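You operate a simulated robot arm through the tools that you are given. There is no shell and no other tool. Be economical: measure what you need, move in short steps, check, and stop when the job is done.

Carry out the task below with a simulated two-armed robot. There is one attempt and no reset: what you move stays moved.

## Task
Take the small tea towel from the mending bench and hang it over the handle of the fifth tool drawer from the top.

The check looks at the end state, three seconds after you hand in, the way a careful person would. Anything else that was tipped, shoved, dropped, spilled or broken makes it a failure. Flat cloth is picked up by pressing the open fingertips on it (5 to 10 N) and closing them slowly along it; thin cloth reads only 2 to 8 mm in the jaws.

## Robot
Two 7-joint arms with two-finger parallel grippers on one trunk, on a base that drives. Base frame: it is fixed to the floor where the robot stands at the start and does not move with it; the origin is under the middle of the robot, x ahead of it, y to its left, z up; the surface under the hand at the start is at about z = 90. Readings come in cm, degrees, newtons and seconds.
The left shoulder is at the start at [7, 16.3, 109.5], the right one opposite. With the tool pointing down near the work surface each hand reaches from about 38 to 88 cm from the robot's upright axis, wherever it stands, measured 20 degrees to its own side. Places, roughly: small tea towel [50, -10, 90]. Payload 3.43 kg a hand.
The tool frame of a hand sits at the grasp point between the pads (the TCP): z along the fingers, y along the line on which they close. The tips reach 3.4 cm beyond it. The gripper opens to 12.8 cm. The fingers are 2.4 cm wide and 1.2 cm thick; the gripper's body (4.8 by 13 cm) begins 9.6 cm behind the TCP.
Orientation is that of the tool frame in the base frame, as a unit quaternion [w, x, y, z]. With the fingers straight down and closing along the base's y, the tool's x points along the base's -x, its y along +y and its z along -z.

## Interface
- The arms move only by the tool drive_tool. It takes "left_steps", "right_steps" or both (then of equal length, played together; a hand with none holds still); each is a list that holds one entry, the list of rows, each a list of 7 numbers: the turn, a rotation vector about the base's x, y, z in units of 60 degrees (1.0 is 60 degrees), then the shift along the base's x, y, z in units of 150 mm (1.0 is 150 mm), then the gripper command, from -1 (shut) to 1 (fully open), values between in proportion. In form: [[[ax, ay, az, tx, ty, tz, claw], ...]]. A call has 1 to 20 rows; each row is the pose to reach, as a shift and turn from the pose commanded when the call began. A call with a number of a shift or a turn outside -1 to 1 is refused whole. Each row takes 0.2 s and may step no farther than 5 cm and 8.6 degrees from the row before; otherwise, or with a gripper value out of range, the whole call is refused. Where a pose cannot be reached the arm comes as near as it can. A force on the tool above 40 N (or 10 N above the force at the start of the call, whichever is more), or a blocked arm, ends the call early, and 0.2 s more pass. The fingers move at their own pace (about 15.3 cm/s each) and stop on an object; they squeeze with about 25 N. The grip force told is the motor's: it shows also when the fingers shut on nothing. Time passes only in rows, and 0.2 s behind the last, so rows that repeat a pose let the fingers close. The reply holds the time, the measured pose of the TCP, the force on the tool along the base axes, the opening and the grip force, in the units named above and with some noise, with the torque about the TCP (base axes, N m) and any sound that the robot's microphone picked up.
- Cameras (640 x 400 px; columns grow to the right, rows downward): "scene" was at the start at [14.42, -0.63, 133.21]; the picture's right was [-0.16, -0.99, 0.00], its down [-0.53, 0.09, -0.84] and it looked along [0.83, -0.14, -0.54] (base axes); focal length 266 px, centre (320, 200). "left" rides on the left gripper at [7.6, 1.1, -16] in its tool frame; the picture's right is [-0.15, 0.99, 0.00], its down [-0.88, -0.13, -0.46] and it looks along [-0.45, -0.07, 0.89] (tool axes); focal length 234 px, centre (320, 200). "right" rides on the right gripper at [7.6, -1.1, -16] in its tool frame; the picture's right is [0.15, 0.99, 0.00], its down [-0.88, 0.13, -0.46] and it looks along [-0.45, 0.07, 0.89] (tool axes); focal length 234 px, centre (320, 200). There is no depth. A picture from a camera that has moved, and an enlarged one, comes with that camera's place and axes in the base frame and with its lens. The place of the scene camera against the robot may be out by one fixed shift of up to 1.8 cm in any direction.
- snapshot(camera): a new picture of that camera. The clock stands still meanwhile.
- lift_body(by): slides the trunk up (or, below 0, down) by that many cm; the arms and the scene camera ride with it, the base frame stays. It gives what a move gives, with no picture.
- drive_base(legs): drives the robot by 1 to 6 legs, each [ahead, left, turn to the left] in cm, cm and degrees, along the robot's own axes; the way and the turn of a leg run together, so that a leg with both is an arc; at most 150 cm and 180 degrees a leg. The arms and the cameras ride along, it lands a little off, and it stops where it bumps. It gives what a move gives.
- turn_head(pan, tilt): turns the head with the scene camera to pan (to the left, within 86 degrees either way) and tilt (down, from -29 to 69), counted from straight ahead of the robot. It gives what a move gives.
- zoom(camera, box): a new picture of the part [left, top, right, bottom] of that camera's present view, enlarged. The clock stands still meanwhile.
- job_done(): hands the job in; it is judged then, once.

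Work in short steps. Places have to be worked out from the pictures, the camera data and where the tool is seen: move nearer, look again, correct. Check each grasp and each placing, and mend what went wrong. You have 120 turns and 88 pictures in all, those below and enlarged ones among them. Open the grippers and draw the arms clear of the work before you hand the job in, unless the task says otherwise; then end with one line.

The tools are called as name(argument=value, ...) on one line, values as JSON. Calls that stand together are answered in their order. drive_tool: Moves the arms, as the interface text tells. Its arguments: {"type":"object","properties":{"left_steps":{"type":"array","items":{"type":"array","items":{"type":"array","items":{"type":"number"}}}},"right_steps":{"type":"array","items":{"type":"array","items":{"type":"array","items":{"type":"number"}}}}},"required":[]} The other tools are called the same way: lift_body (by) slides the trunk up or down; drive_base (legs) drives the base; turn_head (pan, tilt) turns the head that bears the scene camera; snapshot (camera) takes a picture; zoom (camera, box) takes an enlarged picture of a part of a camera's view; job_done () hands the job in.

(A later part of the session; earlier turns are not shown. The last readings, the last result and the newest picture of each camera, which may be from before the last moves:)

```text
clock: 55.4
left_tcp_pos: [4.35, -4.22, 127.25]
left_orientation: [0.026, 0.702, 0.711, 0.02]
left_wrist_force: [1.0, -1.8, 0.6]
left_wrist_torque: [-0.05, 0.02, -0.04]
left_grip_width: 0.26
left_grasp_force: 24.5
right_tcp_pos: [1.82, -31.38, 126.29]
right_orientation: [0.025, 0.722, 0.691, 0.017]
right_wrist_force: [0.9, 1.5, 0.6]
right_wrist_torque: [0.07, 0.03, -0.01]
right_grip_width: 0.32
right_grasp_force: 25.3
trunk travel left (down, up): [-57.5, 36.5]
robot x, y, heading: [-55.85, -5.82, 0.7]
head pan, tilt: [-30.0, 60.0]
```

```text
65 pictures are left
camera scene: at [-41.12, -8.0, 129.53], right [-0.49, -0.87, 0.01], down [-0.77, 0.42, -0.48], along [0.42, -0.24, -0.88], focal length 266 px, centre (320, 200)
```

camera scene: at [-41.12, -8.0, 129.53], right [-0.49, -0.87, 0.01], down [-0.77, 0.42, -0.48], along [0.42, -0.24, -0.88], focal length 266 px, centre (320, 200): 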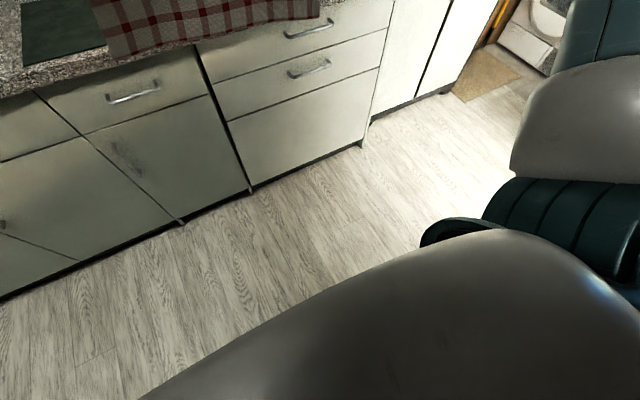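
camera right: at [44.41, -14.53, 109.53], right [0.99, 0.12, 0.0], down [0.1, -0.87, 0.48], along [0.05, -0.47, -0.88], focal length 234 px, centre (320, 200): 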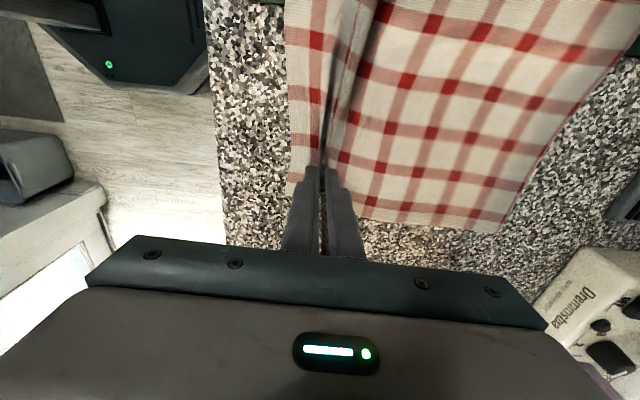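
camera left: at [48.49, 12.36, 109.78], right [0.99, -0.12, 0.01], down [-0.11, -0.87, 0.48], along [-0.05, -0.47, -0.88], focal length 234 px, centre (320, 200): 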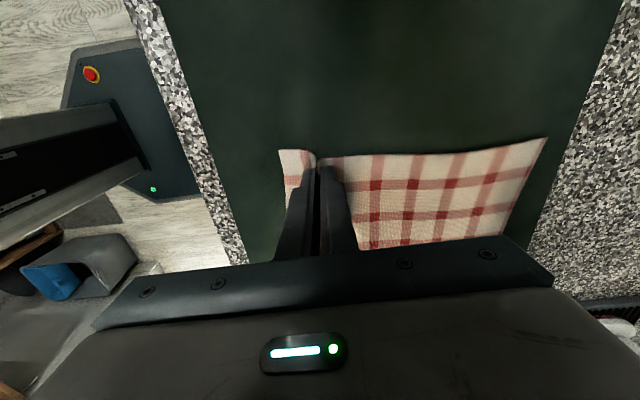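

Stable again. Doorway spans about x -65..45; the chest front is at y ≈ -238, x -54..18. I move ahead 27 cm to clear whatever is behind, then turn right.

drive_base(legs=[[27, 0, 0], [0, 0, -45]])

turn_head(pan=-25, tilt=35)

snapshot(camera="scene")

```text
clock: 59.4
left_tcp_pos: [14.84, -46.91, 127.17]
left_orientation: [0.031, 0.921, 0.388, 0.008]
left_wrist_force: [0.3, -0.1, 0.1]
left_wrist_torque: [-0.02, 0.03, 0.02]
left_grip_width: 0.25
left_grasp_force: 25.5
right_tcp_pos: [-6.1, -64.09, 126.15]
right_orientation: [0.029, 0.932, 0.361, 0.007]
right_wrist_force: [0.7, 0.6, 0.3]
right_wrist_torque: [0.06, -0.01, 0.04]
right_grip_width: 0.33
right_grasp_force: 24.5
trunk travel left (down, up): [-57.5, 36.5]
robot x, y, heading: [-28.36, -5.4, -44.5]
head pan, tilt: [-30.0, 60.0]
```

```text
clock: 60.3
left_tcp_pos: [14.93, -46.82, 127.12]
left_orientation: [0.03, 0.922, 0.387, 0.007]
left_wrist_force: [-0.2, -0.7, 0.0]
left_wrist_torque: [-0.03, 0.04, 0.03]
left_grip_width: 0.24
left_grasp_force: 24.3
right_tcp_pos: [-6.14, -64.17, 126.15]
right_orientation: [0.029, 0.932, 0.361, 0.007]
right_wrist_force: [0.2, -0.5, 0.8]
right_wrist_torque: [0.0, -0.04, 0.01]
right_grip_width: 0.32
right_grasp_force: 24.3
trunk travel left (down, up): [-57.5, 36.5]
robot x, y, heading: [-27.86, -5.66, -44.3]
head pan, tilt: [-25.0, 35.0]
```

```text
64 pictures are left
camera scene: at [-21.01, -16.35, 132.86], right [-0.94, -0.35, 0.0], down [-0.2, 0.54, -0.82], along [0.29, -0.77, -0.57], focal length 266 px, centre (320, 200)
```

scene: 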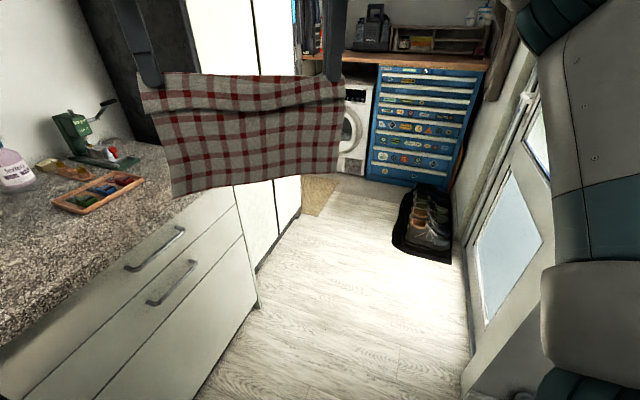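

Clear view: shoes on a tray at x -60..-22, y < -160 in front of the chest's right half, so I'll approach at robot x ≈ 8. I finish the turn and look ahead.

drive_base(legs=[[0, 0, -45.5]])

turn_head(pan=25, tilt=35)

snapshot(camera="scene")

```text
clock: 62.8
left_tcp_pos: [-27.84, -65.27, 127.19]
left_orientation: [0.032, 0.999, -0.002, -0.005]
left_wrist_force: [-1.4, -0.3, -0.4]
left_wrist_torque: [-0.03, 0.06, 0.05]
left_grip_width: 0.23
left_grasp_force: 24.6
right_tcp_pos: [-54.95, -62.34, 126.1]
right_orientation: [0.03, 0.999, -0.029, -0.006]
right_wrist_force: [1.3, 0.0, 0.2]
right_wrist_torque: [0.0, -0.08, 0.07]
right_grip_width: 0.32
right_grasp_force: 25.2
trunk travel left (down, up): [-57.5, 36.5]
robot x, y, heading: [-28.17, -5.56, -90.2]
head pan, tilt: [-25.0, 35.0]
```

```text
clock: 64.0
left_tcp_pos: [-27.9, -65.26, 127.18]
left_orientation: [0.032, 0.999, -0.001, -0.005]
left_wrist_force: [-0.6, -0.7, -1.0]
left_wrist_torque: [0.02, 0.06, 0.04]
left_grip_width: 0.25
left_grasp_force: 24.9
right_tcp_pos: [-55.03, -62.2, 126.18]
right_orientation: [0.03, 0.999, -0.03, -0.005]
right_wrist_force: [1.2, 0.6, -0.3]
right_wrist_torque: [-0.02, -0.02, 0.04]
right_grip_width: 0.33
right_grasp_force: 24.9
trunk travel left (down, up): [-57.5, 36.5]
robot x, y, heading: [-28.23, -5.05, -90.1]
head pan, tilt: [25.0, 35.0]
```

```text
63 pictures are left
camera scene: at [-24.05, -17.62, 132.87], right [-0.91, -0.42, 0.0], down [-0.24, 0.52, -0.82], along [0.34, -0.74, -0.57], focal length 266 px, centre (320, 200)
```

scene: 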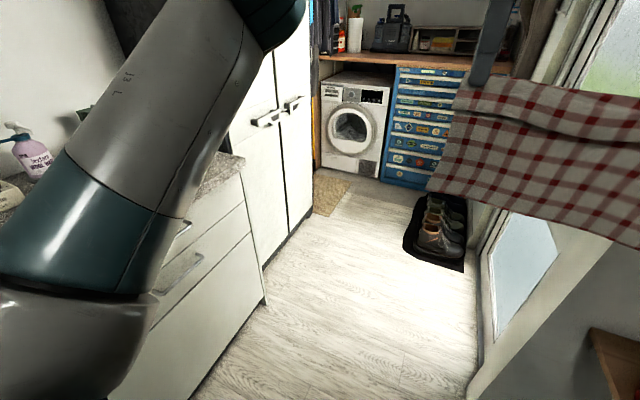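

Left elbow reaches ~43 cm sideways. I raise the trunk 10 cm for clearance over the counter, then sidestep left ~32 cm to x ≈ 4.

lift_body(by=10)

drive_base(legs=[[0, 31, 0]])

snapshot(camera="scene")

```text
clock: 65.3
left_tcp_pos: [-27.87, -65.34, 137.06]
left_orientation: [0.032, 0.999, -0.002, -0.005]
left_wrist_force: [-0.2, 1.0, 0.9]
left_wrist_torque: [0.03, 0.01, 0.03]
left_grip_width: 0.25
left_grasp_force: 24.7
right_tcp_pos: [-54.99, -62.27, 136.23]
right_orientation: [0.029, 0.999, -0.031, -0.005]
right_wrist_force: [1.6, -0.2, -0.2]
right_wrist_torque: [0.01, -0.05, 0.08]
right_grip_width: 0.35
right_grasp_force: 24.8
trunk travel left (down, up): [-67.5, 26.5]
robot x, y, heading: [-28.05, -5.43, -90.4]
head pan, tilt: [25.0, 35.0]
```

```text
clock: 67.4
left_tcp_pos: [3.04, -65.28, 137.17]
left_orientation: [0.032, 0.999, -0.001, -0.005]
left_wrist_force: [-1.6, -0.9, 0.8]
left_wrist_torque: [0.02, 0.02, 0.01]
left_grip_width: 0.24
left_grasp_force: 25.6
right_tcp_pos: [-23.94, -62.4, 136.12]
right_orientation: [0.029, 0.999, -0.03, -0.005]
right_wrist_force: [1.9, 0.1, 0.7]
right_wrist_torque: [-0.01, -0.06, 0.0]
right_grip_width: 0.35
right_grasp_force: 25.6
trunk travel left (down, up): [-67.5, 26.5]
robot x, y, heading: [2.87, -5.41, -90.4]
head pan, tilt: [25.0, 35.0]
```

```text
62 pictures are left
camera scene: at [6.9, -17.69, 142.87], right [-0.91, -0.42, 0.0], down [-0.24, 0.52, -0.82], along [0.34, -0.74, -0.57], focal length 266 px, centre (320, 200)
```

scene: 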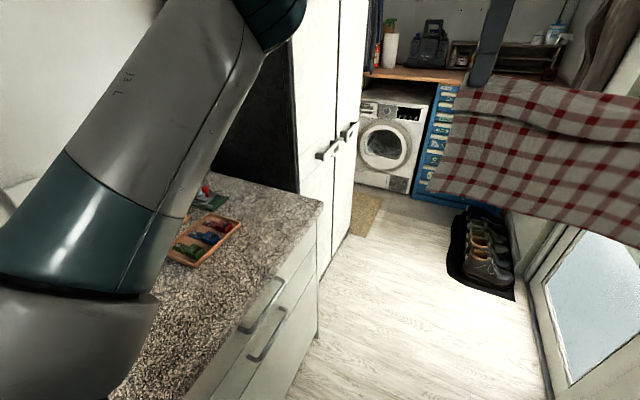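

To slim the elbows for the passage, I stretch both arms forward 15 cm.

drive_tool(left_steps=[[[0, 0, 0, 0, -0.2, -0.05, -1], [0, 0, 0, 0, -0.4, -0.1, -1], [0, 0, 0, 0, -0.6, -0.15, -1], [0, 0, 0, 0, -0.8, -0.2, -1], [0, 0, 0, 0, -1, -0.25, -1]]], right_steps=[[[0, 0, 0, 0, -0.2, -0.05, -1], [0, 0, 0, 0, -0.4, -0.1, -1], [0, 0, 0, 0, -0.6, -0.15, -1], [0, 0, 0, 0, -0.8, -0.2, -1], [0, 0, 0, 0, -1, -0.25, -1]]])

snapshot(camera="scene")

```text
clock: 68.6
left_tcp_pos: [3.96, -77.44, 132.6]
left_orientation: [0.031, 0.999, -0.002, -0.007]
left_wrist_force: [-3.6, -0.5, 0.5]
left_wrist_torque: [-0.01, 0.21, 0.02]
left_grip_width: 0.24
left_grasp_force: 25.1
left hand out of reach, approached as far as the arm can: row 4, 5
right_tcp_pos: [-23.53, -77.43, 132.39]
right_orientation: [0.028, 0.999, -0.027, -0.006]
right_wrist_force: [4.9, 0.7, -0.4]
right_wrist_torque: [0.01, -0.04, 0.03]
right_grip_width: 0.3
right_grasp_force: 25.1
trunk travel left (down, up): [-67.5, 26.5]
robot x, y, heading: [2.84, -5.78, -90.0]
head pan, tilt: [25.0, 35.0]
```

```text
61 pictures are left
camera scene: at [7.45, -17.95, 142.83], right [-0.91, -0.42, 0.0], down [-0.24, 0.52, -0.82], along [0.34, -0.74, -0.58], focal length 266 px, centre (320, 200)
```

scene: 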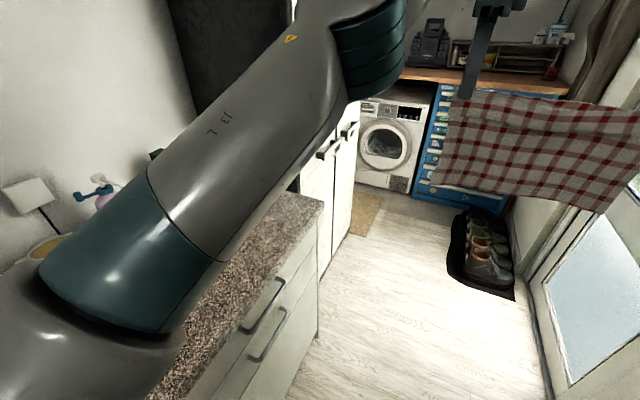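

Now drive ahead 60 cm, easing to x ≈ 1, watching the elbow.

drive_base(legs=[[40, -2, 0], [25, 0, 0]])

snapshot(camera="scene")

```text
clock: 72.5
left_tcp_pos: [1.02, -142.01, 132.85]
left_orientation: [0.032, 0.999, -0.004, -0.005]
left_wrist_force: [-4.1, 0.1, -0.1]
left_wrist_torque: [0.01, 0.11, 0.01]
left_grip_width: 0.24
left_grasp_force: 25.2
right_tcp_pos: [-26.55, -141.62, 132.52]
right_orientation: [0.03, 0.999, -0.033, -0.006]
right_wrist_force: [3.8, 0.0, 0.6]
right_wrist_torque: [-0.03, -0.12, 0.04]
right_grip_width: 0.31
right_grasp_force: 25.3
trunk travel left (down, up): [-67.5, 26.5]
robot x, y, heading: [0.55, -70.48, -90.5]
head pan, tilt: [25.0, 35.0]
```

```text
60 pictures are left
camera scene: at [4.73, -82.42, 142.88], right [-0.91, -0.42, 0.0], down [-0.24, 0.52, -0.82], along [0.34, -0.75, -0.57], focal length 266 px, centre (320, 200)
```

scene: 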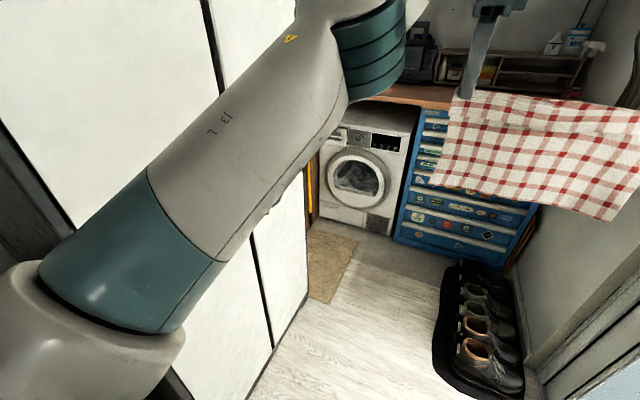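

No contact; chest front bottom at y ≈ -242. I zoom at the drawers to study the handles.

turn_head(pan=12, tilt=35)

zoom(camera="scene", box=[330, 80, 490, 280])

```text
clock: 73.3
left_tcp_pos: [1.07, -142.2, 132.65]
left_orientation: [0.031, 1.0, -0.004, -0.005]
left_wrist_force: [-3.1, -0.1, 0.2]
left_wrist_torque: [-0.04, 0.09, 0.07]
left_grip_width: 0.22
left_grasp_force: 24.7
right_tcp_pos: [-26.62, -142.01, 132.47]
right_orientation: [0.03, 0.999, -0.032, -0.005]
right_wrist_force: [4.5, 0.6, 0.1]
right_wrist_torque: [0.01, -0.08, 0.06]
right_grip_width: 0.3
right_grasp_force: 25.1
trunk travel left (down, up): [-67.5, 26.5]
robot x, y, heading: [0.87, -70.36, -90.6]
head pan, tilt: [12.0, 35.0]
```

```text
2.00 times, centred on (410, 180) of scene
camera zoom: at [2.83, -83.22, 142.86], right [-0.98, -0.2, 0.0], down [-0.12, 0.56, -0.82], along [0.17, -0.8, -0.57], focal length 532 px, centre (140, 240)
```

zoom: 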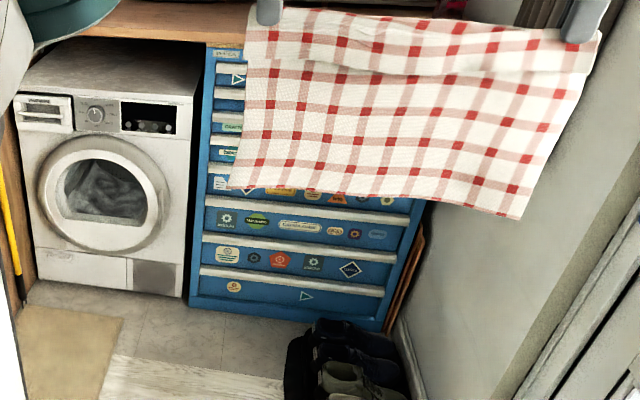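

The strips sit at the top of each drawer. To see the upper ones I lower the trunk so the camera looks over the hands.

lift_body(by=-45)

turn_head(pan=0, tilt=15)

snapshot(camera="scene")

```text
refused: -45 is not a number from -40 to 40
```

```text
clock: 74.1
left_tcp_pos: [1.09, -142.08, 132.77]
left_orientation: [0.032, 0.999, -0.004, -0.005]
left_wrist_force: [-3.3, 0.3, -0.7]
left_wrist_torque: [-0.01, 0.13, -0.01]
left_grip_width: 0.22
left_grasp_force: 25.2
right_tcp_pos: [-26.52, -141.88, 132.44]
right_orientation: [0.031, 0.999, -0.032, -0.006]
right_wrist_force: [3.3, 0.5, -0.5]
right_wrist_torque: [-0.01, -0.13, 0.06]
right_grip_width: 0.31
right_grasp_force: 24.9
trunk travel left (down, up): [-67.5, 26.5]
robot x, y, heading: [0.59, -70.63, -90.3]
head pan, tilt: [0.0, 15.0]
```

```text
58 pictures are left
camera scene: at [1.0, -83.83, 146.06], right [-1.0, 0.01, 0.0], down [0.0, 0.26, -0.97], along [-0.01, -0.97, -0.26], focal length 266 px, centre (320, 200)
```

scene: 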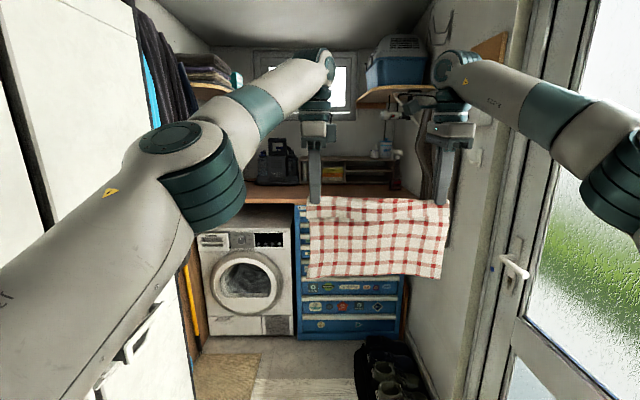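

lift_body(by=-38)

snapshot(camera="scene")

```text
clock: 77.8
left_tcp_pos: [1.2, -142.02, 94.62]
left_orientation: [0.032, 0.999, -0.004, -0.005]
left_wrist_force: [-4.2, -0.3, -0.1]
left_wrist_torque: [0.03, 0.11, 0.05]
left_grip_width: 0.27
left_grasp_force: 24.9
right_tcp_pos: [-26.59, -141.85, 94.47]
right_orientation: [0.031, 0.999, -0.032, -0.006]
right_wrist_force: [3.4, -0.2, 0.4]
right_wrist_torque: [0.0, -0.12, 0.07]
right_grip_width: 0.32
right_grasp_force: 24.4
trunk travel left (down, up): [-29.5, 64.5]
robot x, y, heading: [0.62, -70.39, -90.5]
head pan, tilt: [0.0, 15.0]
```

```text
57 pictures are left
camera scene: at [1.0, -83.83, 108.07], right [-1.0, 0.01, 0.0], down [0.0, 0.26, -0.97], along [-0.01, -0.97, -0.26], focal length 266 px, centre (320, 200)
```

scene: 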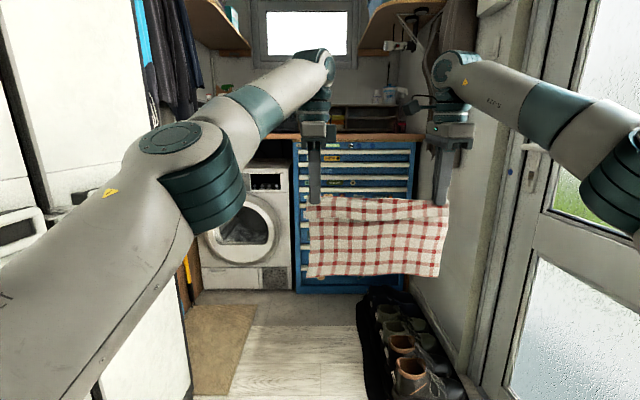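

zoom(camera="scene", box=[280, 120, 440, 220])

zoom(camera="scene", box=[285, 130, 325, 300])

```text
4.00 times, centred on (360, 170) of scene
camera zoom: at [1.0, -83.83, 108.07], right [-1.0, 0.01, 0.0], down [0.0, 0.26, -0.97], along [-0.01, -0.97, -0.26], focal length 1064 px, centre (160, 320)
```

zoom: 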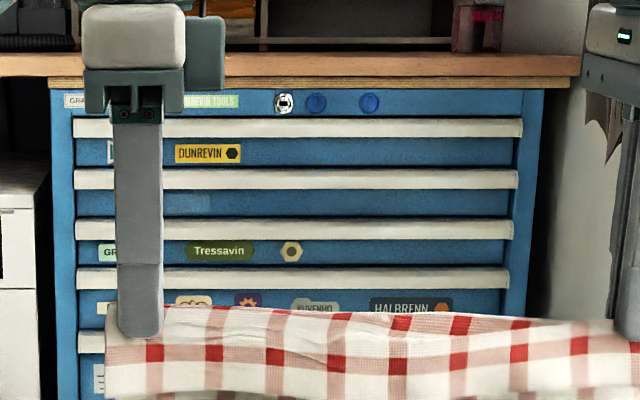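

```text
2.35 times, centred on (305, 215) of scene
camera zoom: at [1.0, -83.83, 108.07], right [-1.0, 0.01, 0.0], down [0.0, 0.26, -0.97], along [-0.01, -0.97, -0.26], focal length 626 px, centre (355, 165)
```

zoom: 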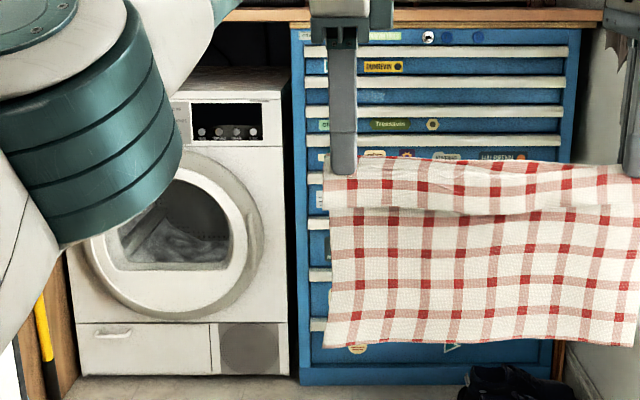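

Eight drawers below the lock header; the fifth handle strip is at z ≈ 62, y ≈ -242. I drive on straight 50 cm, then look down on the handle profile.

drive_base(legs=[[50, 0, 0.5]])

turn_head(pan=0, tilt=35)

snapshot(camera="scene")

```text
clock: 80.7
left_tcp_pos: [2.18, -192.11, 94.62]
left_orientation: [0.032, 0.999, 0.004, -0.005]
left_wrist_force: [-4.0, 0.1, -0.4]
left_wrist_torque: [-0.02, 0.08, 0.05]
left_grip_width: 0.25
left_grasp_force: 24.9
right_tcp_pos: [-25.47, -192.35, 94.45]
right_orientation: [0.029, 0.999, -0.025, -0.005]
right_wrist_force: [3.3, -0.4, -0.1]
right_wrist_torque: [0.03, -0.1, 0.03]
right_grip_width: 0.31
right_grasp_force: 25.5
trunk travel left (down, up): [-29.5, 64.5]
robot x, y, heading: [0.74, -120.19, -89.4]
head pan, tilt: [0.0, 15.0]
```

```text
clock: 81.5
left_tcp_pos: [2.15, -192.03, 94.71]
left_orientation: [0.032, 0.999, 0.004, -0.006]
left_wrist_force: [-4.5, -0.1, -0.9]
left_wrist_torque: [0.02, 0.1, 0.04]
left_grip_width: 0.25
left_grasp_force: 24.3
right_tcp_pos: [-25.34, -192.25, 94.43]
right_orientation: [0.03, 0.999, -0.024, -0.006]
right_wrist_force: [4.0, -0.6, -0.2]
right_wrist_torque: [-0.03, -0.08, 0.02]
right_grip_width: 0.34
right_grasp_force: 24.9
trunk travel left (down, up): [-29.5, 64.5]
robot x, y, heading: [0.73, -120.29, -89.4]
head pan, tilt: [0.0, 35.0]
```

```text
54 pictures are left
camera scene: at [1.22, -133.32, 104.87], right [-1.0, -0.01, 0.0], down [0.0, 0.57, -0.82], along [0.01, -0.82, -0.57], focal length 266 px, centre (320, 200)
```

scene: 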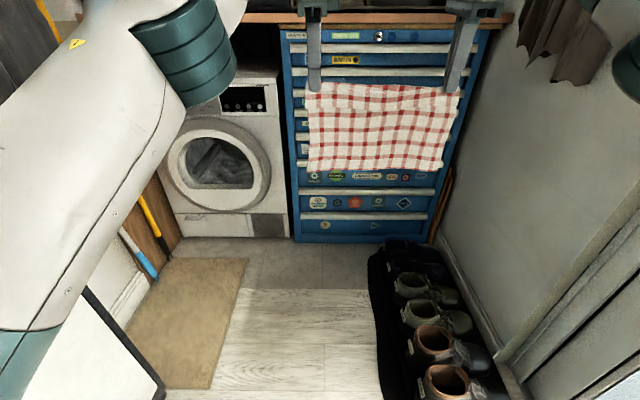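

Robot needs x ≈ 9 to miss the shoe tray; stretching the arms with shoulders higher than hands gives more reach and slimmer elbows. Raise the trunk and lower/extend the hands.

lift_body(by=18)

drive_tool(left_steps=[[[0, 0, 0, -0.02, 0, -0.25, -1], [0, 0, 0, -0.04, 0, -0.5, -1], [0, 0, 0, -0.04, 0, -0.75, -1], [0, 0, 0, -0.04, 0, -1, -1], [0, 0, 0, -0.04, -0.2, -1, -1], [0, 0, 0, -0.04, -0.4, -1, -1], [0, 0, 0, -0.04, -0.6, -1, -1], [0, 0, 0, -0.04, -0.8, -1, -1]]], right_steps=[[[0, 0, 0, 0, 0, -0.25, -1], [0, 0, 0, 0, 0, -0.5, -1], [0, 0, 0, 0, 0, -0.75, -1], [0, 0, 0, 0, 0, -1, -1], [0, 0, 0, 0, -0.2, -1, -1], [0, 0, 0, 0, -0.4, -1, -1], [0, 0, 0, 0, -0.6, -1, -1], [0, 0, 0, 0, -0.8, -1, -1]]])

turn_head(pan=35, tilt=40)

snapshot(camera="scene")

```text
clock: 83.5
left_tcp_pos: [2.24, -192.09, 112.67]
left_orientation: [0.031, 0.999, 0.003, -0.005]
left_wrist_force: [-4.3, -0.2, -0.1]
left_wrist_torque: [0.01, 0.12, -0.01]
left_grip_width: 0.23
left_grasp_force: 25.0
right_tcp_pos: [-25.48, -192.39, 112.46]
right_orientation: [0.03, 0.999, -0.024, -0.005]
right_wrist_force: [3.0, 0.0, 0.0]
right_wrist_torque: [0.04, -0.11, 0.07]
right_grip_width: 0.31
right_grasp_force: 24.4
trunk travel left (down, up): [-47.5, 46.5]
robot x, y, heading: [0.28, -120.44, -89.6]
head pan, tilt: [0.0, 35.0]
```

```text
clock: 85.3
left_tcp_pos: [1.62, -198.75, 96.98]
left_orientation: [0.032, 0.999, 0.003, -0.004]
left_wrist_force: [-3.9, -0.8, -0.9]
left_wrist_torque: [-0.02, 0.08, 0.02]
left_grip_width: 0.24
left_grasp_force: 24.9
left hand out of reach, approached as far as the arm can: row 7, 8
right_tcp_pos: [-25.82, -202.58, 97.25]
right_orientation: [0.029, 0.999, -0.024, -0.005]
right_wrist_force: [2.8, 0.8, -0.1]
right_wrist_torque: [0.01, -0.16, 0.06]
right_grip_width: 0.3
right_grasp_force: 25.1
right hand out of reach, approached as far as the arm can: row 8
trunk travel left (down, up): [-47.5, 46.5]
robot x, y, heading: [0.58, -120.1, -89.5]
head pan, tilt: [0.0, 35.0]
```

```text
clock: 86.3
left_tcp_pos: [1.64, -198.79, 97.14]
left_orientation: [0.032, 0.999, 0.004, -0.005]
left_wrist_force: [-4.8, -0.6, 0.2]
left_wrist_torque: [0.0, 0.13, 0.05]
left_grip_width: 0.23
left_grasp_force: 24.7
right_tcp_pos: [-25.83, -202.67, 97.27]
right_orientation: [0.03, 0.999, -0.024, -0.005]
right_wrist_force: [4.2, 1.0, -0.6]
right_wrist_torque: [0.0, -0.13, 0.07]
right_grip_width: 0.31
right_grasp_force: 25.0
trunk travel left (down, up): [-47.5, 46.5]
robot x, y, heading: [0.53, -120.4, -89.6]
head pan, tilt: [35.0, 40.0]
```

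```text
53 pictures are left
camera scene: at [6.07, -131.45, 122.11], right [-0.82, -0.58, 0.0], down [-0.37, 0.52, -0.77], along [0.44, -0.62, -0.64], focal length 266 px, centre (320, 200)
```

scene: 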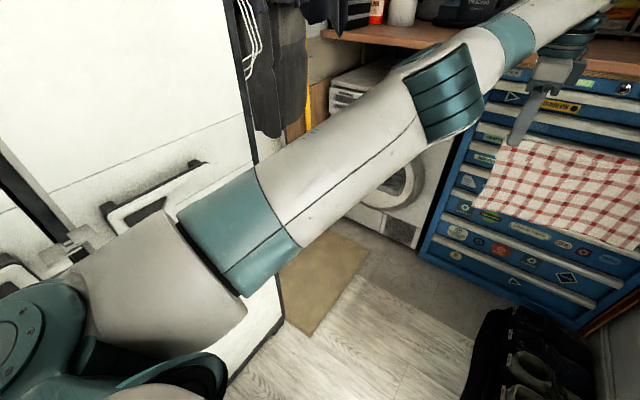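

The arm is slim now. I even up the hands and drive diagonally 9 cm left, 24 cm ahead.

drive_tool(right_steps=[[[0, 0, 0, 0, 0.13, 0, -1], [0, 0, 0, 0, 0.26, 0, -1]]])

drive_base(legs=[[24, 9, 0]])

turn_head(pan=0, tilt=55)

snapshot(camera="scene")

```text
clock: 86.9
left_tcp_pos: [1.81, -198.83, 97.04]
left_orientation: [0.032, 0.999, 0.004, -0.005]
left_wrist_force: [-1.6, 0.1, 1.0]
left_wrist_torque: [-0.01, 0.06, 0.03]
left_grip_width: 0.23
left_grasp_force: 24.7
right_tcp_pos: [-25.67, -198.53, 97.23]
right_orientation: [0.03, 0.999, -0.024, -0.004]
right_wrist_force: [1.2, 0.3, -0.1]
right_wrist_torque: [0.02, -0.07, 0.08]
right_grip_width: 0.32
right_grasp_force: 24.9
trunk travel left (down, up): [-47.5, 46.5]
robot x, y, heading: [0.64, -120.38, -89.3]
head pan, tilt: [35.0, 40.0]
```

```text
clock: 88.8
left_tcp_pos: [11.08, -222.97, 96.97]
left_orientation: [0.031, 0.999, 0.005, -0.006]
left_wrist_force: [-0.7, -0.5, -1.1]
left_wrist_torque: [-0.02, 0.05, 0.02]
left_grip_width: 0.26
left_grasp_force: 25.0
right_tcp_pos: [-16.3, -222.86, 97.12]
right_orientation: [0.03, 0.999, -0.023, -0.005]
right_wrist_force: [0.2, -0.9, -0.2]
right_wrist_torque: [-0.01, -0.05, 0.05]
right_grip_width: 0.31
right_grasp_force: 24.9
trunk travel left (down, up): [-47.5, 46.5]
robot x, y, heading: [9.81, -144.62, -89.4]
head pan, tilt: [35.0, 40.0]
```

```text
clock: 89.8
left_tcp_pos: [11.19, -222.87, 97.04]
left_orientation: [0.033, 0.999, 0.004, -0.005]
left_wrist_force: [-1.6, -0.5, -0.2]
left_wrist_torque: [-0.03, 0.03, 0.06]
left_grip_width: 0.24
left_grasp_force: 25.2
right_tcp_pos: [-16.32, -222.75, 97.17]
right_orientation: [0.029, 0.999, -0.024, -0.005]
right_wrist_force: [-0.4, 0.0, -0.3]
right_wrist_torque: [0.02, -0.02, 0.01]
right_grip_width: 0.33
right_grasp_force: 25.3
trunk travel left (down, up): [-47.5, 46.5]
robot x, y, heading: [9.37, -144.17, -89.5]
head pan, tilt: [0.0, 55.0]
```

```text
52 pictures are left
camera scene: at [10.56, -155.85, 120.04], right [-1.0, -0.01, 0.0], down [-0.01, 0.82, -0.57], along [0.01, -0.57, -0.82], focal length 266 px, centre (320, 200)
```

scene: 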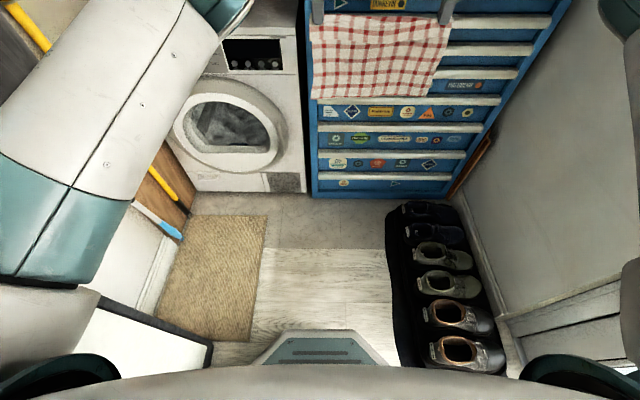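

Tray clearance on the right is about 3–8 cm. I zoom to see the handle profile from above.

zoom(camera="scene", box=[300, 60, 500, 200])

snapshot(camera="left")

snapshot(camera="right")

```text
2.86 times, centred on (400, 130) of scene
camera zoom: at [10.56, -155.85, 120.04], right [-1.0, -0.01, 0.0], down [-0.01, 0.82, -0.57], along [0.01, -0.57, -0.82], focal length 760 px, centre (91, 400)
```

zoom: 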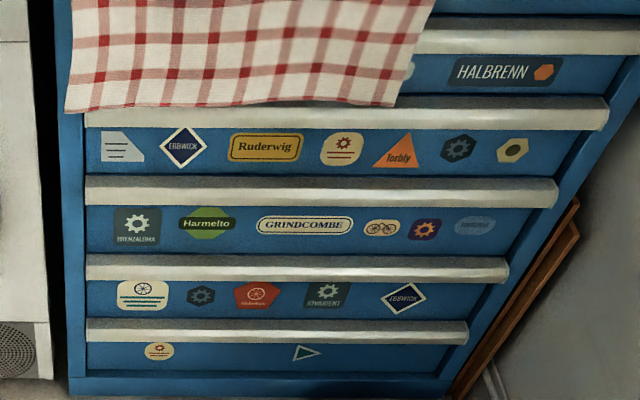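

```text
50 pictures are left
camera left: at [18.92, -223.0, 112.98], right [-0.14, -0.99, 0.06], down [-0.88, 0.15, 0.46], along [-0.46, 0.01, -0.89], focal length 234 px, centre (320, 200)
```

left: 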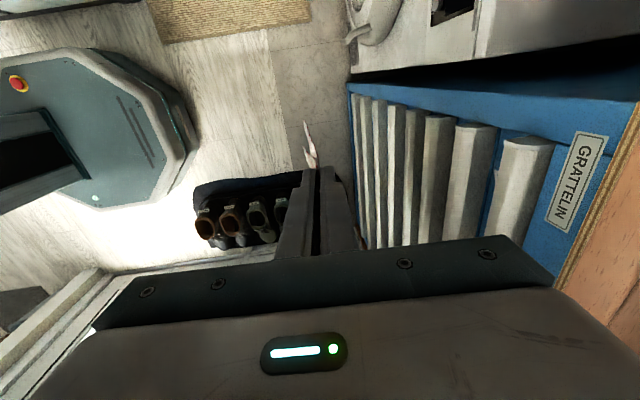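

```text
49 pictures are left
camera right: at [-8.46, -221.2, 113.11], right [0.1, -0.99, 0.06], down [-0.88, -0.06, 0.47], along [-0.46, -0.1, -0.88], focal length 234 px, centre (320, 200)
```

right: 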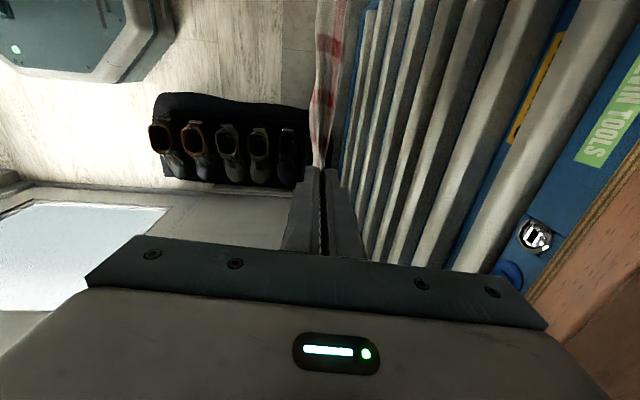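

zoom(camera="left", box=[340, 80, 600, 250])

```text
2.35 times, centred on (470, 165) of left
camera zoom: at [18.92, -223.0, 112.98], right [-0.14, -0.99, 0.06], down [-0.88, 0.15, 0.46], along [-0.46, 0.01, -0.89], focal length 551 px, centre (-33, 282)
```

zoom: 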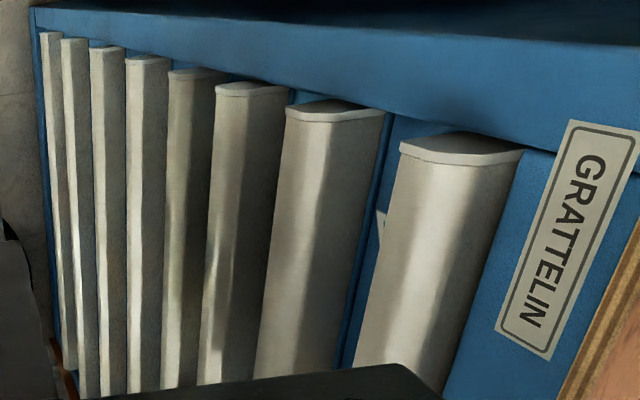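

The handles look like extruded rails; I need to know if there is a gap behind. I zoom harder on the ends.

zoom(camera="left", box=[450, 110, 570, 190])

zoom(camera="scene", box=[420, 50, 520, 110])

```text
5.00 times, centred on (510, 150) of left
camera zoom: at [18.92, -223.0, 112.98], right [-0.14, -0.99, 0.06], down [-0.88, 0.15, 0.46], along [-0.46, 0.01, -0.89], focal length 1171 px, centre (-630, 450)
```

zoom: 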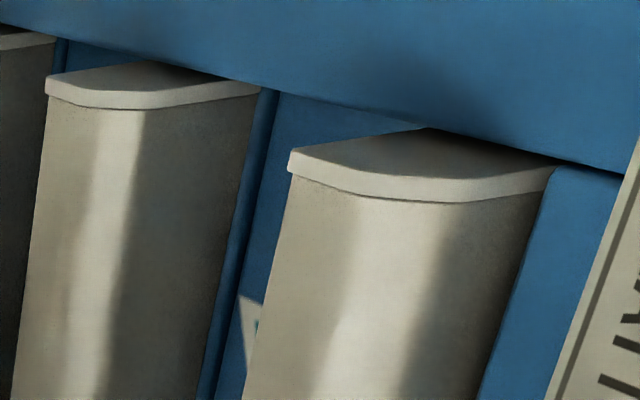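

```text
6.40 times, centred on (470, 80) of scene
camera zoom: at [10.56, -155.85, 120.04], right [-1.0, -0.01, 0.0], down [-0.01, 0.82, -0.57], along [0.01, -0.57, -0.82], focal length 1702 px, centre (-640, 968)
```

zoom: 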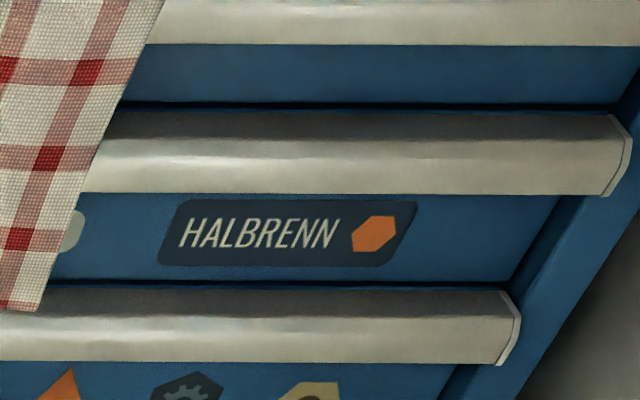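

To see whether there is a gap behind the rail I raise the trunk and look steeply down.

lift_body(by=32)

zoom(camera="scene", box=[300, 0, 460, 100])

```text
clock: 93.0
left_tcp_pos: [11.18, -222.9, 128.97]
left_orientation: [0.032, 0.999, 0.006, -0.005]
left_wrist_force: [-1.3, -0.1, -0.5]
left_wrist_torque: [0.0, 0.04, 0.03]
left_grip_width: 0.24
left_grasp_force: 24.3
right_tcp_pos: [-16.18, -222.91, 129.16]
right_orientation: [0.03, 0.999, -0.023, -0.006]
right_wrist_force: [1.1, -0.3, 0.0]
right_wrist_torque: [0.0, -0.03, 0.03]
right_grip_width: 0.31
right_grasp_force: 25.0
trunk travel left (down, up): [-79.5, 14.5]
robot x, y, heading: [10.17, -144.76, -89.4]
head pan, tilt: [0.0, 55.0]
```

```text
4.00 times, centred on (380, 50) of scene
camera zoom: at [10.54, -155.86, 152.04], right [-1.0, -0.01, 0.0], down [-0.01, 0.82, -0.57], along [0.01, -0.57, -0.82], focal length 1064 px, centre (80, 800)
```

zoom: 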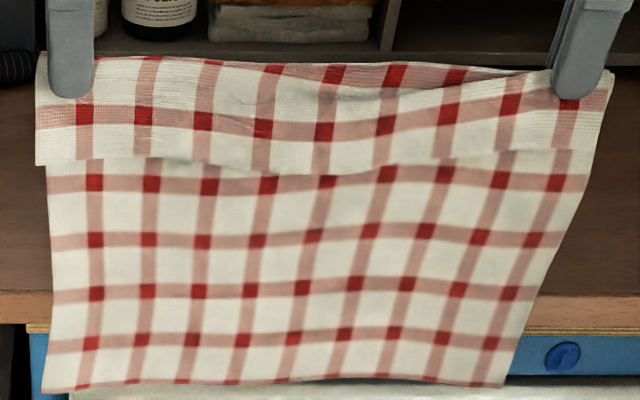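

zoom(camera="scene", box=[300, 90, 460, 190])

```text
4.00 times, centred on (380, 140) of scene
camera zoom: at [10.54, -155.86, 152.04], right [-1.0, -0.01, 0.0], down [-0.01, 0.82, -0.57], along [0.01, -0.57, -0.82], focal length 1064 px, centre (80, 440)
```

zoom: 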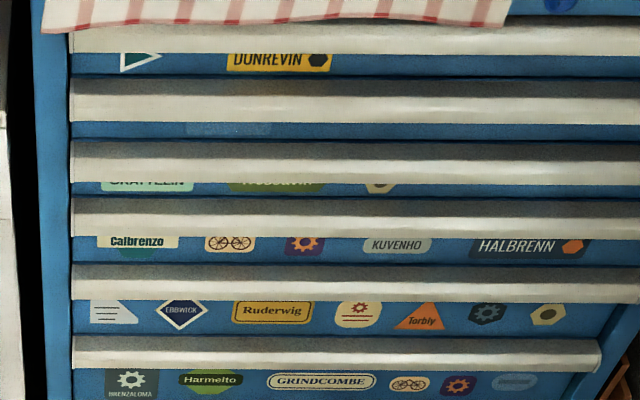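

zoom(camera="scene", box=[315, 120, 365, 185])

```text
6.15 times, centred on (340, 152) of scene
camera zoom: at [10.54, -155.86, 152.04], right [-1.0, -0.01, 0.0], down [-0.01, 0.82, -0.57], along [0.01, -0.57, -0.82], focal length 1636 px, centre (197, 492)
```

zoom: 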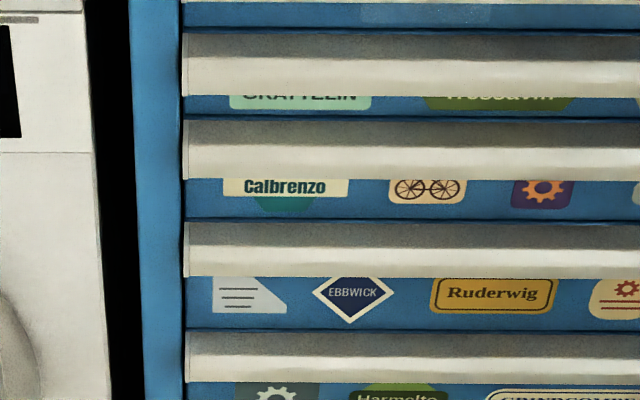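

No clear gap is visible yet. I lower the hands to rail height, move a bit closer, and look down on rails 4–6 with the left wrist camera.

lift_body(by=-40)

lift_body(by=-14)

drive_base(legs=[[4, 1, 0]])

zoom(camera="left", box=[360, 80, 600, 240])

```text
clock: 96.8
left_tcp_pos: [11.16, -222.85, 89.11]
left_orientation: [0.032, 0.999, 0.005, -0.005]
left_wrist_force: [-1.4, -0.7, 0.6]
left_wrist_torque: [0.01, 0.04, 0.04]
left_grip_width: 0.23
left_grasp_force: 25.3
right_tcp_pos: [-16.21, -222.71, 89.13]
right_orientation: [0.03, 0.999, -0.023, -0.005]
right_wrist_force: [0.8, -0.5, 0.0]
right_wrist_torque: [0.01, -0.03, 0.02]
right_grip_width: 0.32
right_grasp_force: 25.4
trunk travel left (down, up): [-39.5, 54.5]
robot x, y, heading: [9.88, -144.59, -89.5]
head pan, tilt: [0.0, 55.0]
```

```text
clock: 98.5
left_tcp_pos: [11.14, -222.97, 75.07]
left_orientation: [0.033, 0.999, 0.004, -0.005]
left_wrist_force: [-1.3, 0.4, 0.4]
left_wrist_torque: [0.01, -0.01, 0.01]
left_grip_width: 0.22
left_grasp_force: 25.6
right_tcp_pos: [-16.21, -222.65, 75.17]
right_orientation: [0.03, 0.999, -0.023, -0.005]
right_wrist_force: [1.7, 1.1, -0.1]
right_wrist_torque: [-0.04, -0.02, 0.0]
right_grip_width: 0.3
right_grasp_force: 24.5
trunk travel left (down, up): [-25.5, 68.5]
robot x, y, heading: [9.75, -144.65, -89.5]
head pan, tilt: [0.0, 55.0]
```

```text
clock: 99.4
left_tcp_pos: [12.2, -226.94, 74.9]
left_orientation: [0.031, 1.0, 0.004, -0.005]
left_wrist_force: [-1.6, -0.2, -0.8]
left_wrist_torque: [0.05, 0.03, 0.03]
left_grip_width: 0.26
left_grasp_force: 24.9
right_tcp_pos: [-15.33, -226.83, 75.1]
right_orientation: [0.029, 0.999, -0.025, -0.005]
right_wrist_force: [1.7, 0.1, -1.0]
right_wrist_torque: [0.02, 0.0, 0.03]
right_grip_width: 0.33
right_grasp_force: 25.0
trunk travel left (down, up): [-25.5, 68.5]
robot x, y, heading: [10.77, -148.77, -89.2]
head pan, tilt: [0.0, 55.0]
```

```text
2.50 times, centred on (480, 160) of left
camera zoom: at [19.93, -226.97, 90.87], right [-0.14, -0.99, 0.06], down [-0.88, 0.15, 0.46], along [-0.46, 0.01, -0.89], focal length 585 px, centre (-80, 300)
```

zoom: 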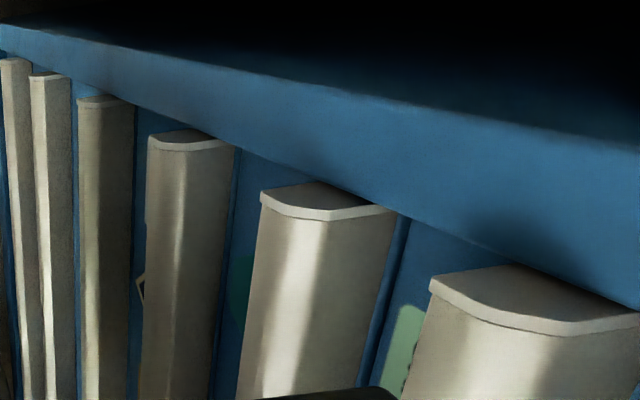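

zoom(camera="left", box=[455, 150, 545, 210])

```text
6.67 times, centred on (500, 180) of left
camera zoom: at [19.93, -226.97, 90.87], right [-0.14, -0.99, 0.06], down [-0.88, 0.15, 0.46], along [-0.46, 0.01, -0.89], focal length 1561 px, centre (-880, 333)
```

zoom: 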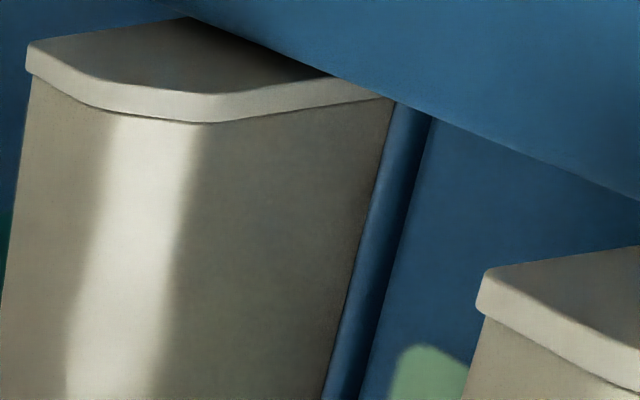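

The rails are solid ledges flush with the drawer fronts (no gap), so the drawer probably has to be opened slightly to drape the towel over rail and front. First I pitch both hands 45° forward so the fingertips can reach the rail without the bodies hitting the upper rails.

drive_tool(left_steps=[[[-0.125, 0, 0, 0, 0.05, 0, -1], [-0.25, 0, 0, 0, 0.1, 0, -1], [-0.375, 0, 0, 0, 0.1, 0, -1], [-0.5, 0, 0, 0, 0.1, 0, -1], [-0.625, 0, 0, 0, 0.1, 0, -1], [-0.75, 0, 0, 0, 0.1, 0, -1], [-0.75, 0, 0, 0, 0.1, 0, -1]]], right_steps=[[[-0.125, 0, 0, 0, 0.05, 0, -1], [-0.25, 0, 0, 0, 0.1, 0, -1], [-0.375, 0, 0, 0, 0.1, 0, -1], [-0.5, 0, 0, 0, 0.1, 0, -1], [-0.625, 0, 0, 0, 0.1, 0, -1], [-0.75, 0, 0, 0, 0.1, 0, -1], [-0.75, 0, 0, 0, 0.1, 0, -1]]])

snapshot(camera="left")

turn_head(pan=5, tilt=30)

snapshot(camera="scene")

```text
clock: 101.0
left_tcp_pos: [12.21, -225.31, 74.98]
left_orientation: [0.412, 0.911, 0.003, -0.006]
left_wrist_force: [-0.8, -0.9, -0.1]
left_wrist_torque: [0.01, 0.0, -0.03]
left_grip_width: 0.22
left_grasp_force: 25.0
right_tcp_pos: [-15.29, -225.34, 75.15]
right_orientation: [0.411, 0.911, -0.024, 0.005]
right_wrist_force: [0.7, -0.6, -0.4]
right_wrist_torque: [0.1, 0.01, -0.01]
right_grip_width: 0.32
right_grasp_force: 25.1
trunk travel left (down, up): [-25.5, 68.5]
robot x, y, heading: [11.07, -148.19, -89.6]
head pan, tilt: [0.0, 55.0]
```

```text
40 pictures are left
camera left: at [19.87, -214.11, 86.31], right [-0.14, -0.65, 0.75], down [-0.88, 0.43, 0.21], along [-0.46, -0.62, -0.63], focal length 234 px, centre (320, 200)
```

left: 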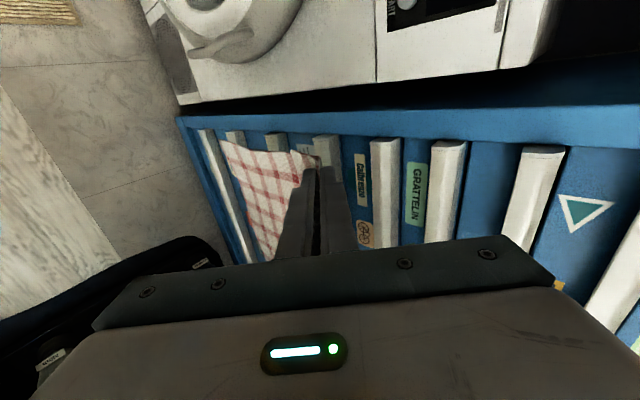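

```text
clock: 101.8
left_tcp_pos: [12.08, -225.32, 75.06]
left_orientation: [0.411, 0.912, 0.003, -0.007]
left_wrist_force: [0.6, 0.4, -0.5]
left_wrist_torque: [0.02, 0.01, -0.02]
left_grip_width: 0.24
left_grasp_force: 25.5
right_tcp_pos: [-15.18, -225.12, 75.17]
right_orientation: [0.411, 0.911, -0.024, 0.005]
right_wrist_force: [0.6, 0.0, 0.2]
right_wrist_torque: [0.04, -0.01, 0.04]
right_grip_width: 0.33
right_grasp_force: 24.8
trunk travel left (down, up): [-25.5, 68.5]
robot x, y, heading: [10.8, -148.58, -89.7]
head pan, tilt: [5.0, 30.0]
```

```text
39 pictures are left
camera scene: at [12.39, -161.5, 101.64], right [-1.0, -0.1, 0.0], down [-0.05, 0.5, -0.87], along [0.08, -0.86, -0.5], focal length 266 px, centre (320, 200)
```

scene: 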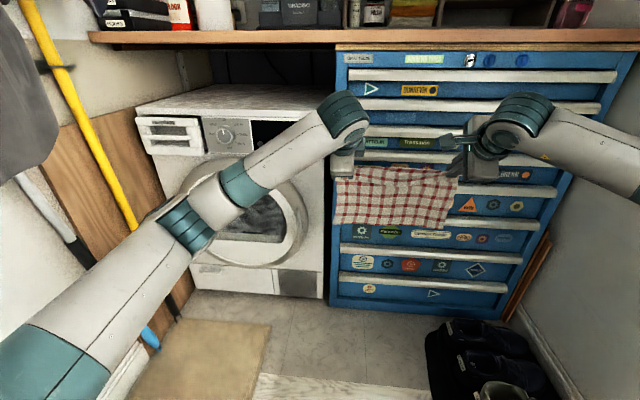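

Triangulated: rail 5 top z ≈ 65, front y ≈ -238, back y ≈ -241. I drive ahead 6 cm, then bring the closed fingertips into the slot above rail 5.

drive_base(legs=[[5.5, 0.3, 0]])

drive_tool(left_steps=[[[0, 0, 0, -0.05, 0, -0.15, -1], [0, 0, 0, -0.1, 0, -0.3, -1], [0, 0, 0, -0.15, -0.1, -0.35, -1], [0, 0, 0, -0.2, -0.2, -0.35, -1], [0, 0, 0, -0.2, -0.2, -0.35, -1]]], right_steps=[[[0, 0, 0, -0.05, 0, -0.15, -1], [0, 0, 0, -0.1, 0, -0.3, -1], [0, 0, 0, -0.15, -0.1, -0.35, -1], [0, 0, 0, -0.2, -0.2, -0.35, -1], [0, 0, 0, -0.2, -0.2, -0.35, -1]]])

snapshot(camera="left")

```text
clock: 102.8
left_tcp_pos: [12.43, -230.81, 75.01]
left_orientation: [0.411, 0.912, 0.002, -0.006]
left_wrist_force: [-0.3, -0.2, -0.2]
left_wrist_torque: [0.03, -0.01, -0.03]
left_grip_width: 0.24
left_grasp_force: 24.8
right_tcp_pos: [-14.84, -230.59, 75.02]
right_orientation: [0.41, 0.912, -0.024, 0.005]
right_wrist_force: [1.1, -0.1, -0.4]
right_wrist_torque: [0.04, 0.0, 0.02]
right_grip_width: 0.32
right_grasp_force: 25.3
trunk travel left (down, up): [-25.5, 68.5]
robot x, y, heading: [11.13, -153.56, -89.4]
head pan, tilt: [5.0, 30.0]
```

```text
clock: 104.0
left_tcp_pos: [9.33, -233.78, 69.74]
left_orientation: [0.411, 0.911, 0.002, -0.007]
left_wrist_force: [-0.4, -0.5, 0.0]
left_wrist_torque: [0.03, 0.03, 0.02]
left_grip_width: 0.24
left_grasp_force: 25.1
right_tcp_pos: [-17.96, -233.54, 69.86]
right_orientation: [0.41, 0.912, -0.024, 0.005]
right_wrist_force: [0.7, 0.2, -0.1]
right_wrist_torque: [0.03, 0.02, -0.01]
right_grip_width: 0.32
right_grasp_force: 25.1
trunk travel left (down, up): [-25.5, 68.5]
robot x, y, heading: [11.64, -153.65, -89.6]
head pan, tilt: [5.0, 30.0]
```

```text
38 pictures are left
camera left: at [17.17, -222.64, 81.06], right [-0.14, -0.65, 0.74], down [-0.88, 0.43, 0.22], along [-0.46, -0.62, -0.63], focal length 234 px, centre (320, 200)
```

left: 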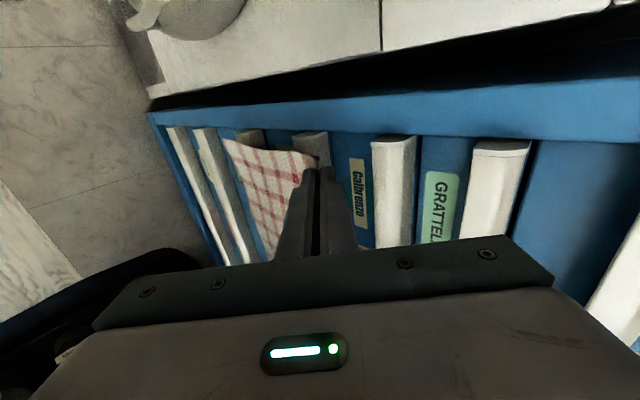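

Tips are just above rail-5 top level. I go up 0.7 cm, in 3.3 cm, then settle slowly.

drive_tool(left_steps=[[[0, 0, 0, 0, 0, 0.05, -1], [0, 0, 0, 0, -0.1, 0.05, -1], [0, 0, 0, 0, -0.2, 0.05, -1], [0, 0, 0, 0, -0.22, 0.03, -1], [0, 0, 0, 0, -0.22, 0.01, -1], [0, 0, 0, 0, -0.22, 0, -1]]], right_steps=[[[0, 0, 0, 0, 0, 0.05, -1], [0, 0, 0, 0, -0.12, 0.05, -1], [0, 0, 0, 0, -0.22, 0.05, -1], [0, 0, 0, 0, -0.24, 0.03, -1], [0, 0, 0, 0, -0.24, 0.01, -1], [0, 0, 0, 0, -0.24, 0, -1]]])

```text
clock: 105.4
left_tcp_pos: [9.36, -236.97, 69.69]
left_orientation: [0.412, 0.911, 0.002, -0.007]
left_wrist_force: [-0.9, -0.4, -0.5]
left_wrist_torque: [0.02, 0.02, 0.01]
left_grip_width: 0.25
left_grasp_force: 25.5
right_tcp_pos: [-17.85, -237.07, 69.82]
right_orientation: [0.409, 0.912, -0.023, 0.004]
right_wrist_force: [0.2, 0.8, 0.2]
right_wrist_torque: [0.01, 0.02, 0.04]
right_grip_width: 0.32
right_grasp_force: 24.3
trunk travel left (down, up): [-25.5, 68.5]
robot x, y, heading: [11.41, -153.37, -89.4]
head pan, tilt: [5.0, 30.0]
```

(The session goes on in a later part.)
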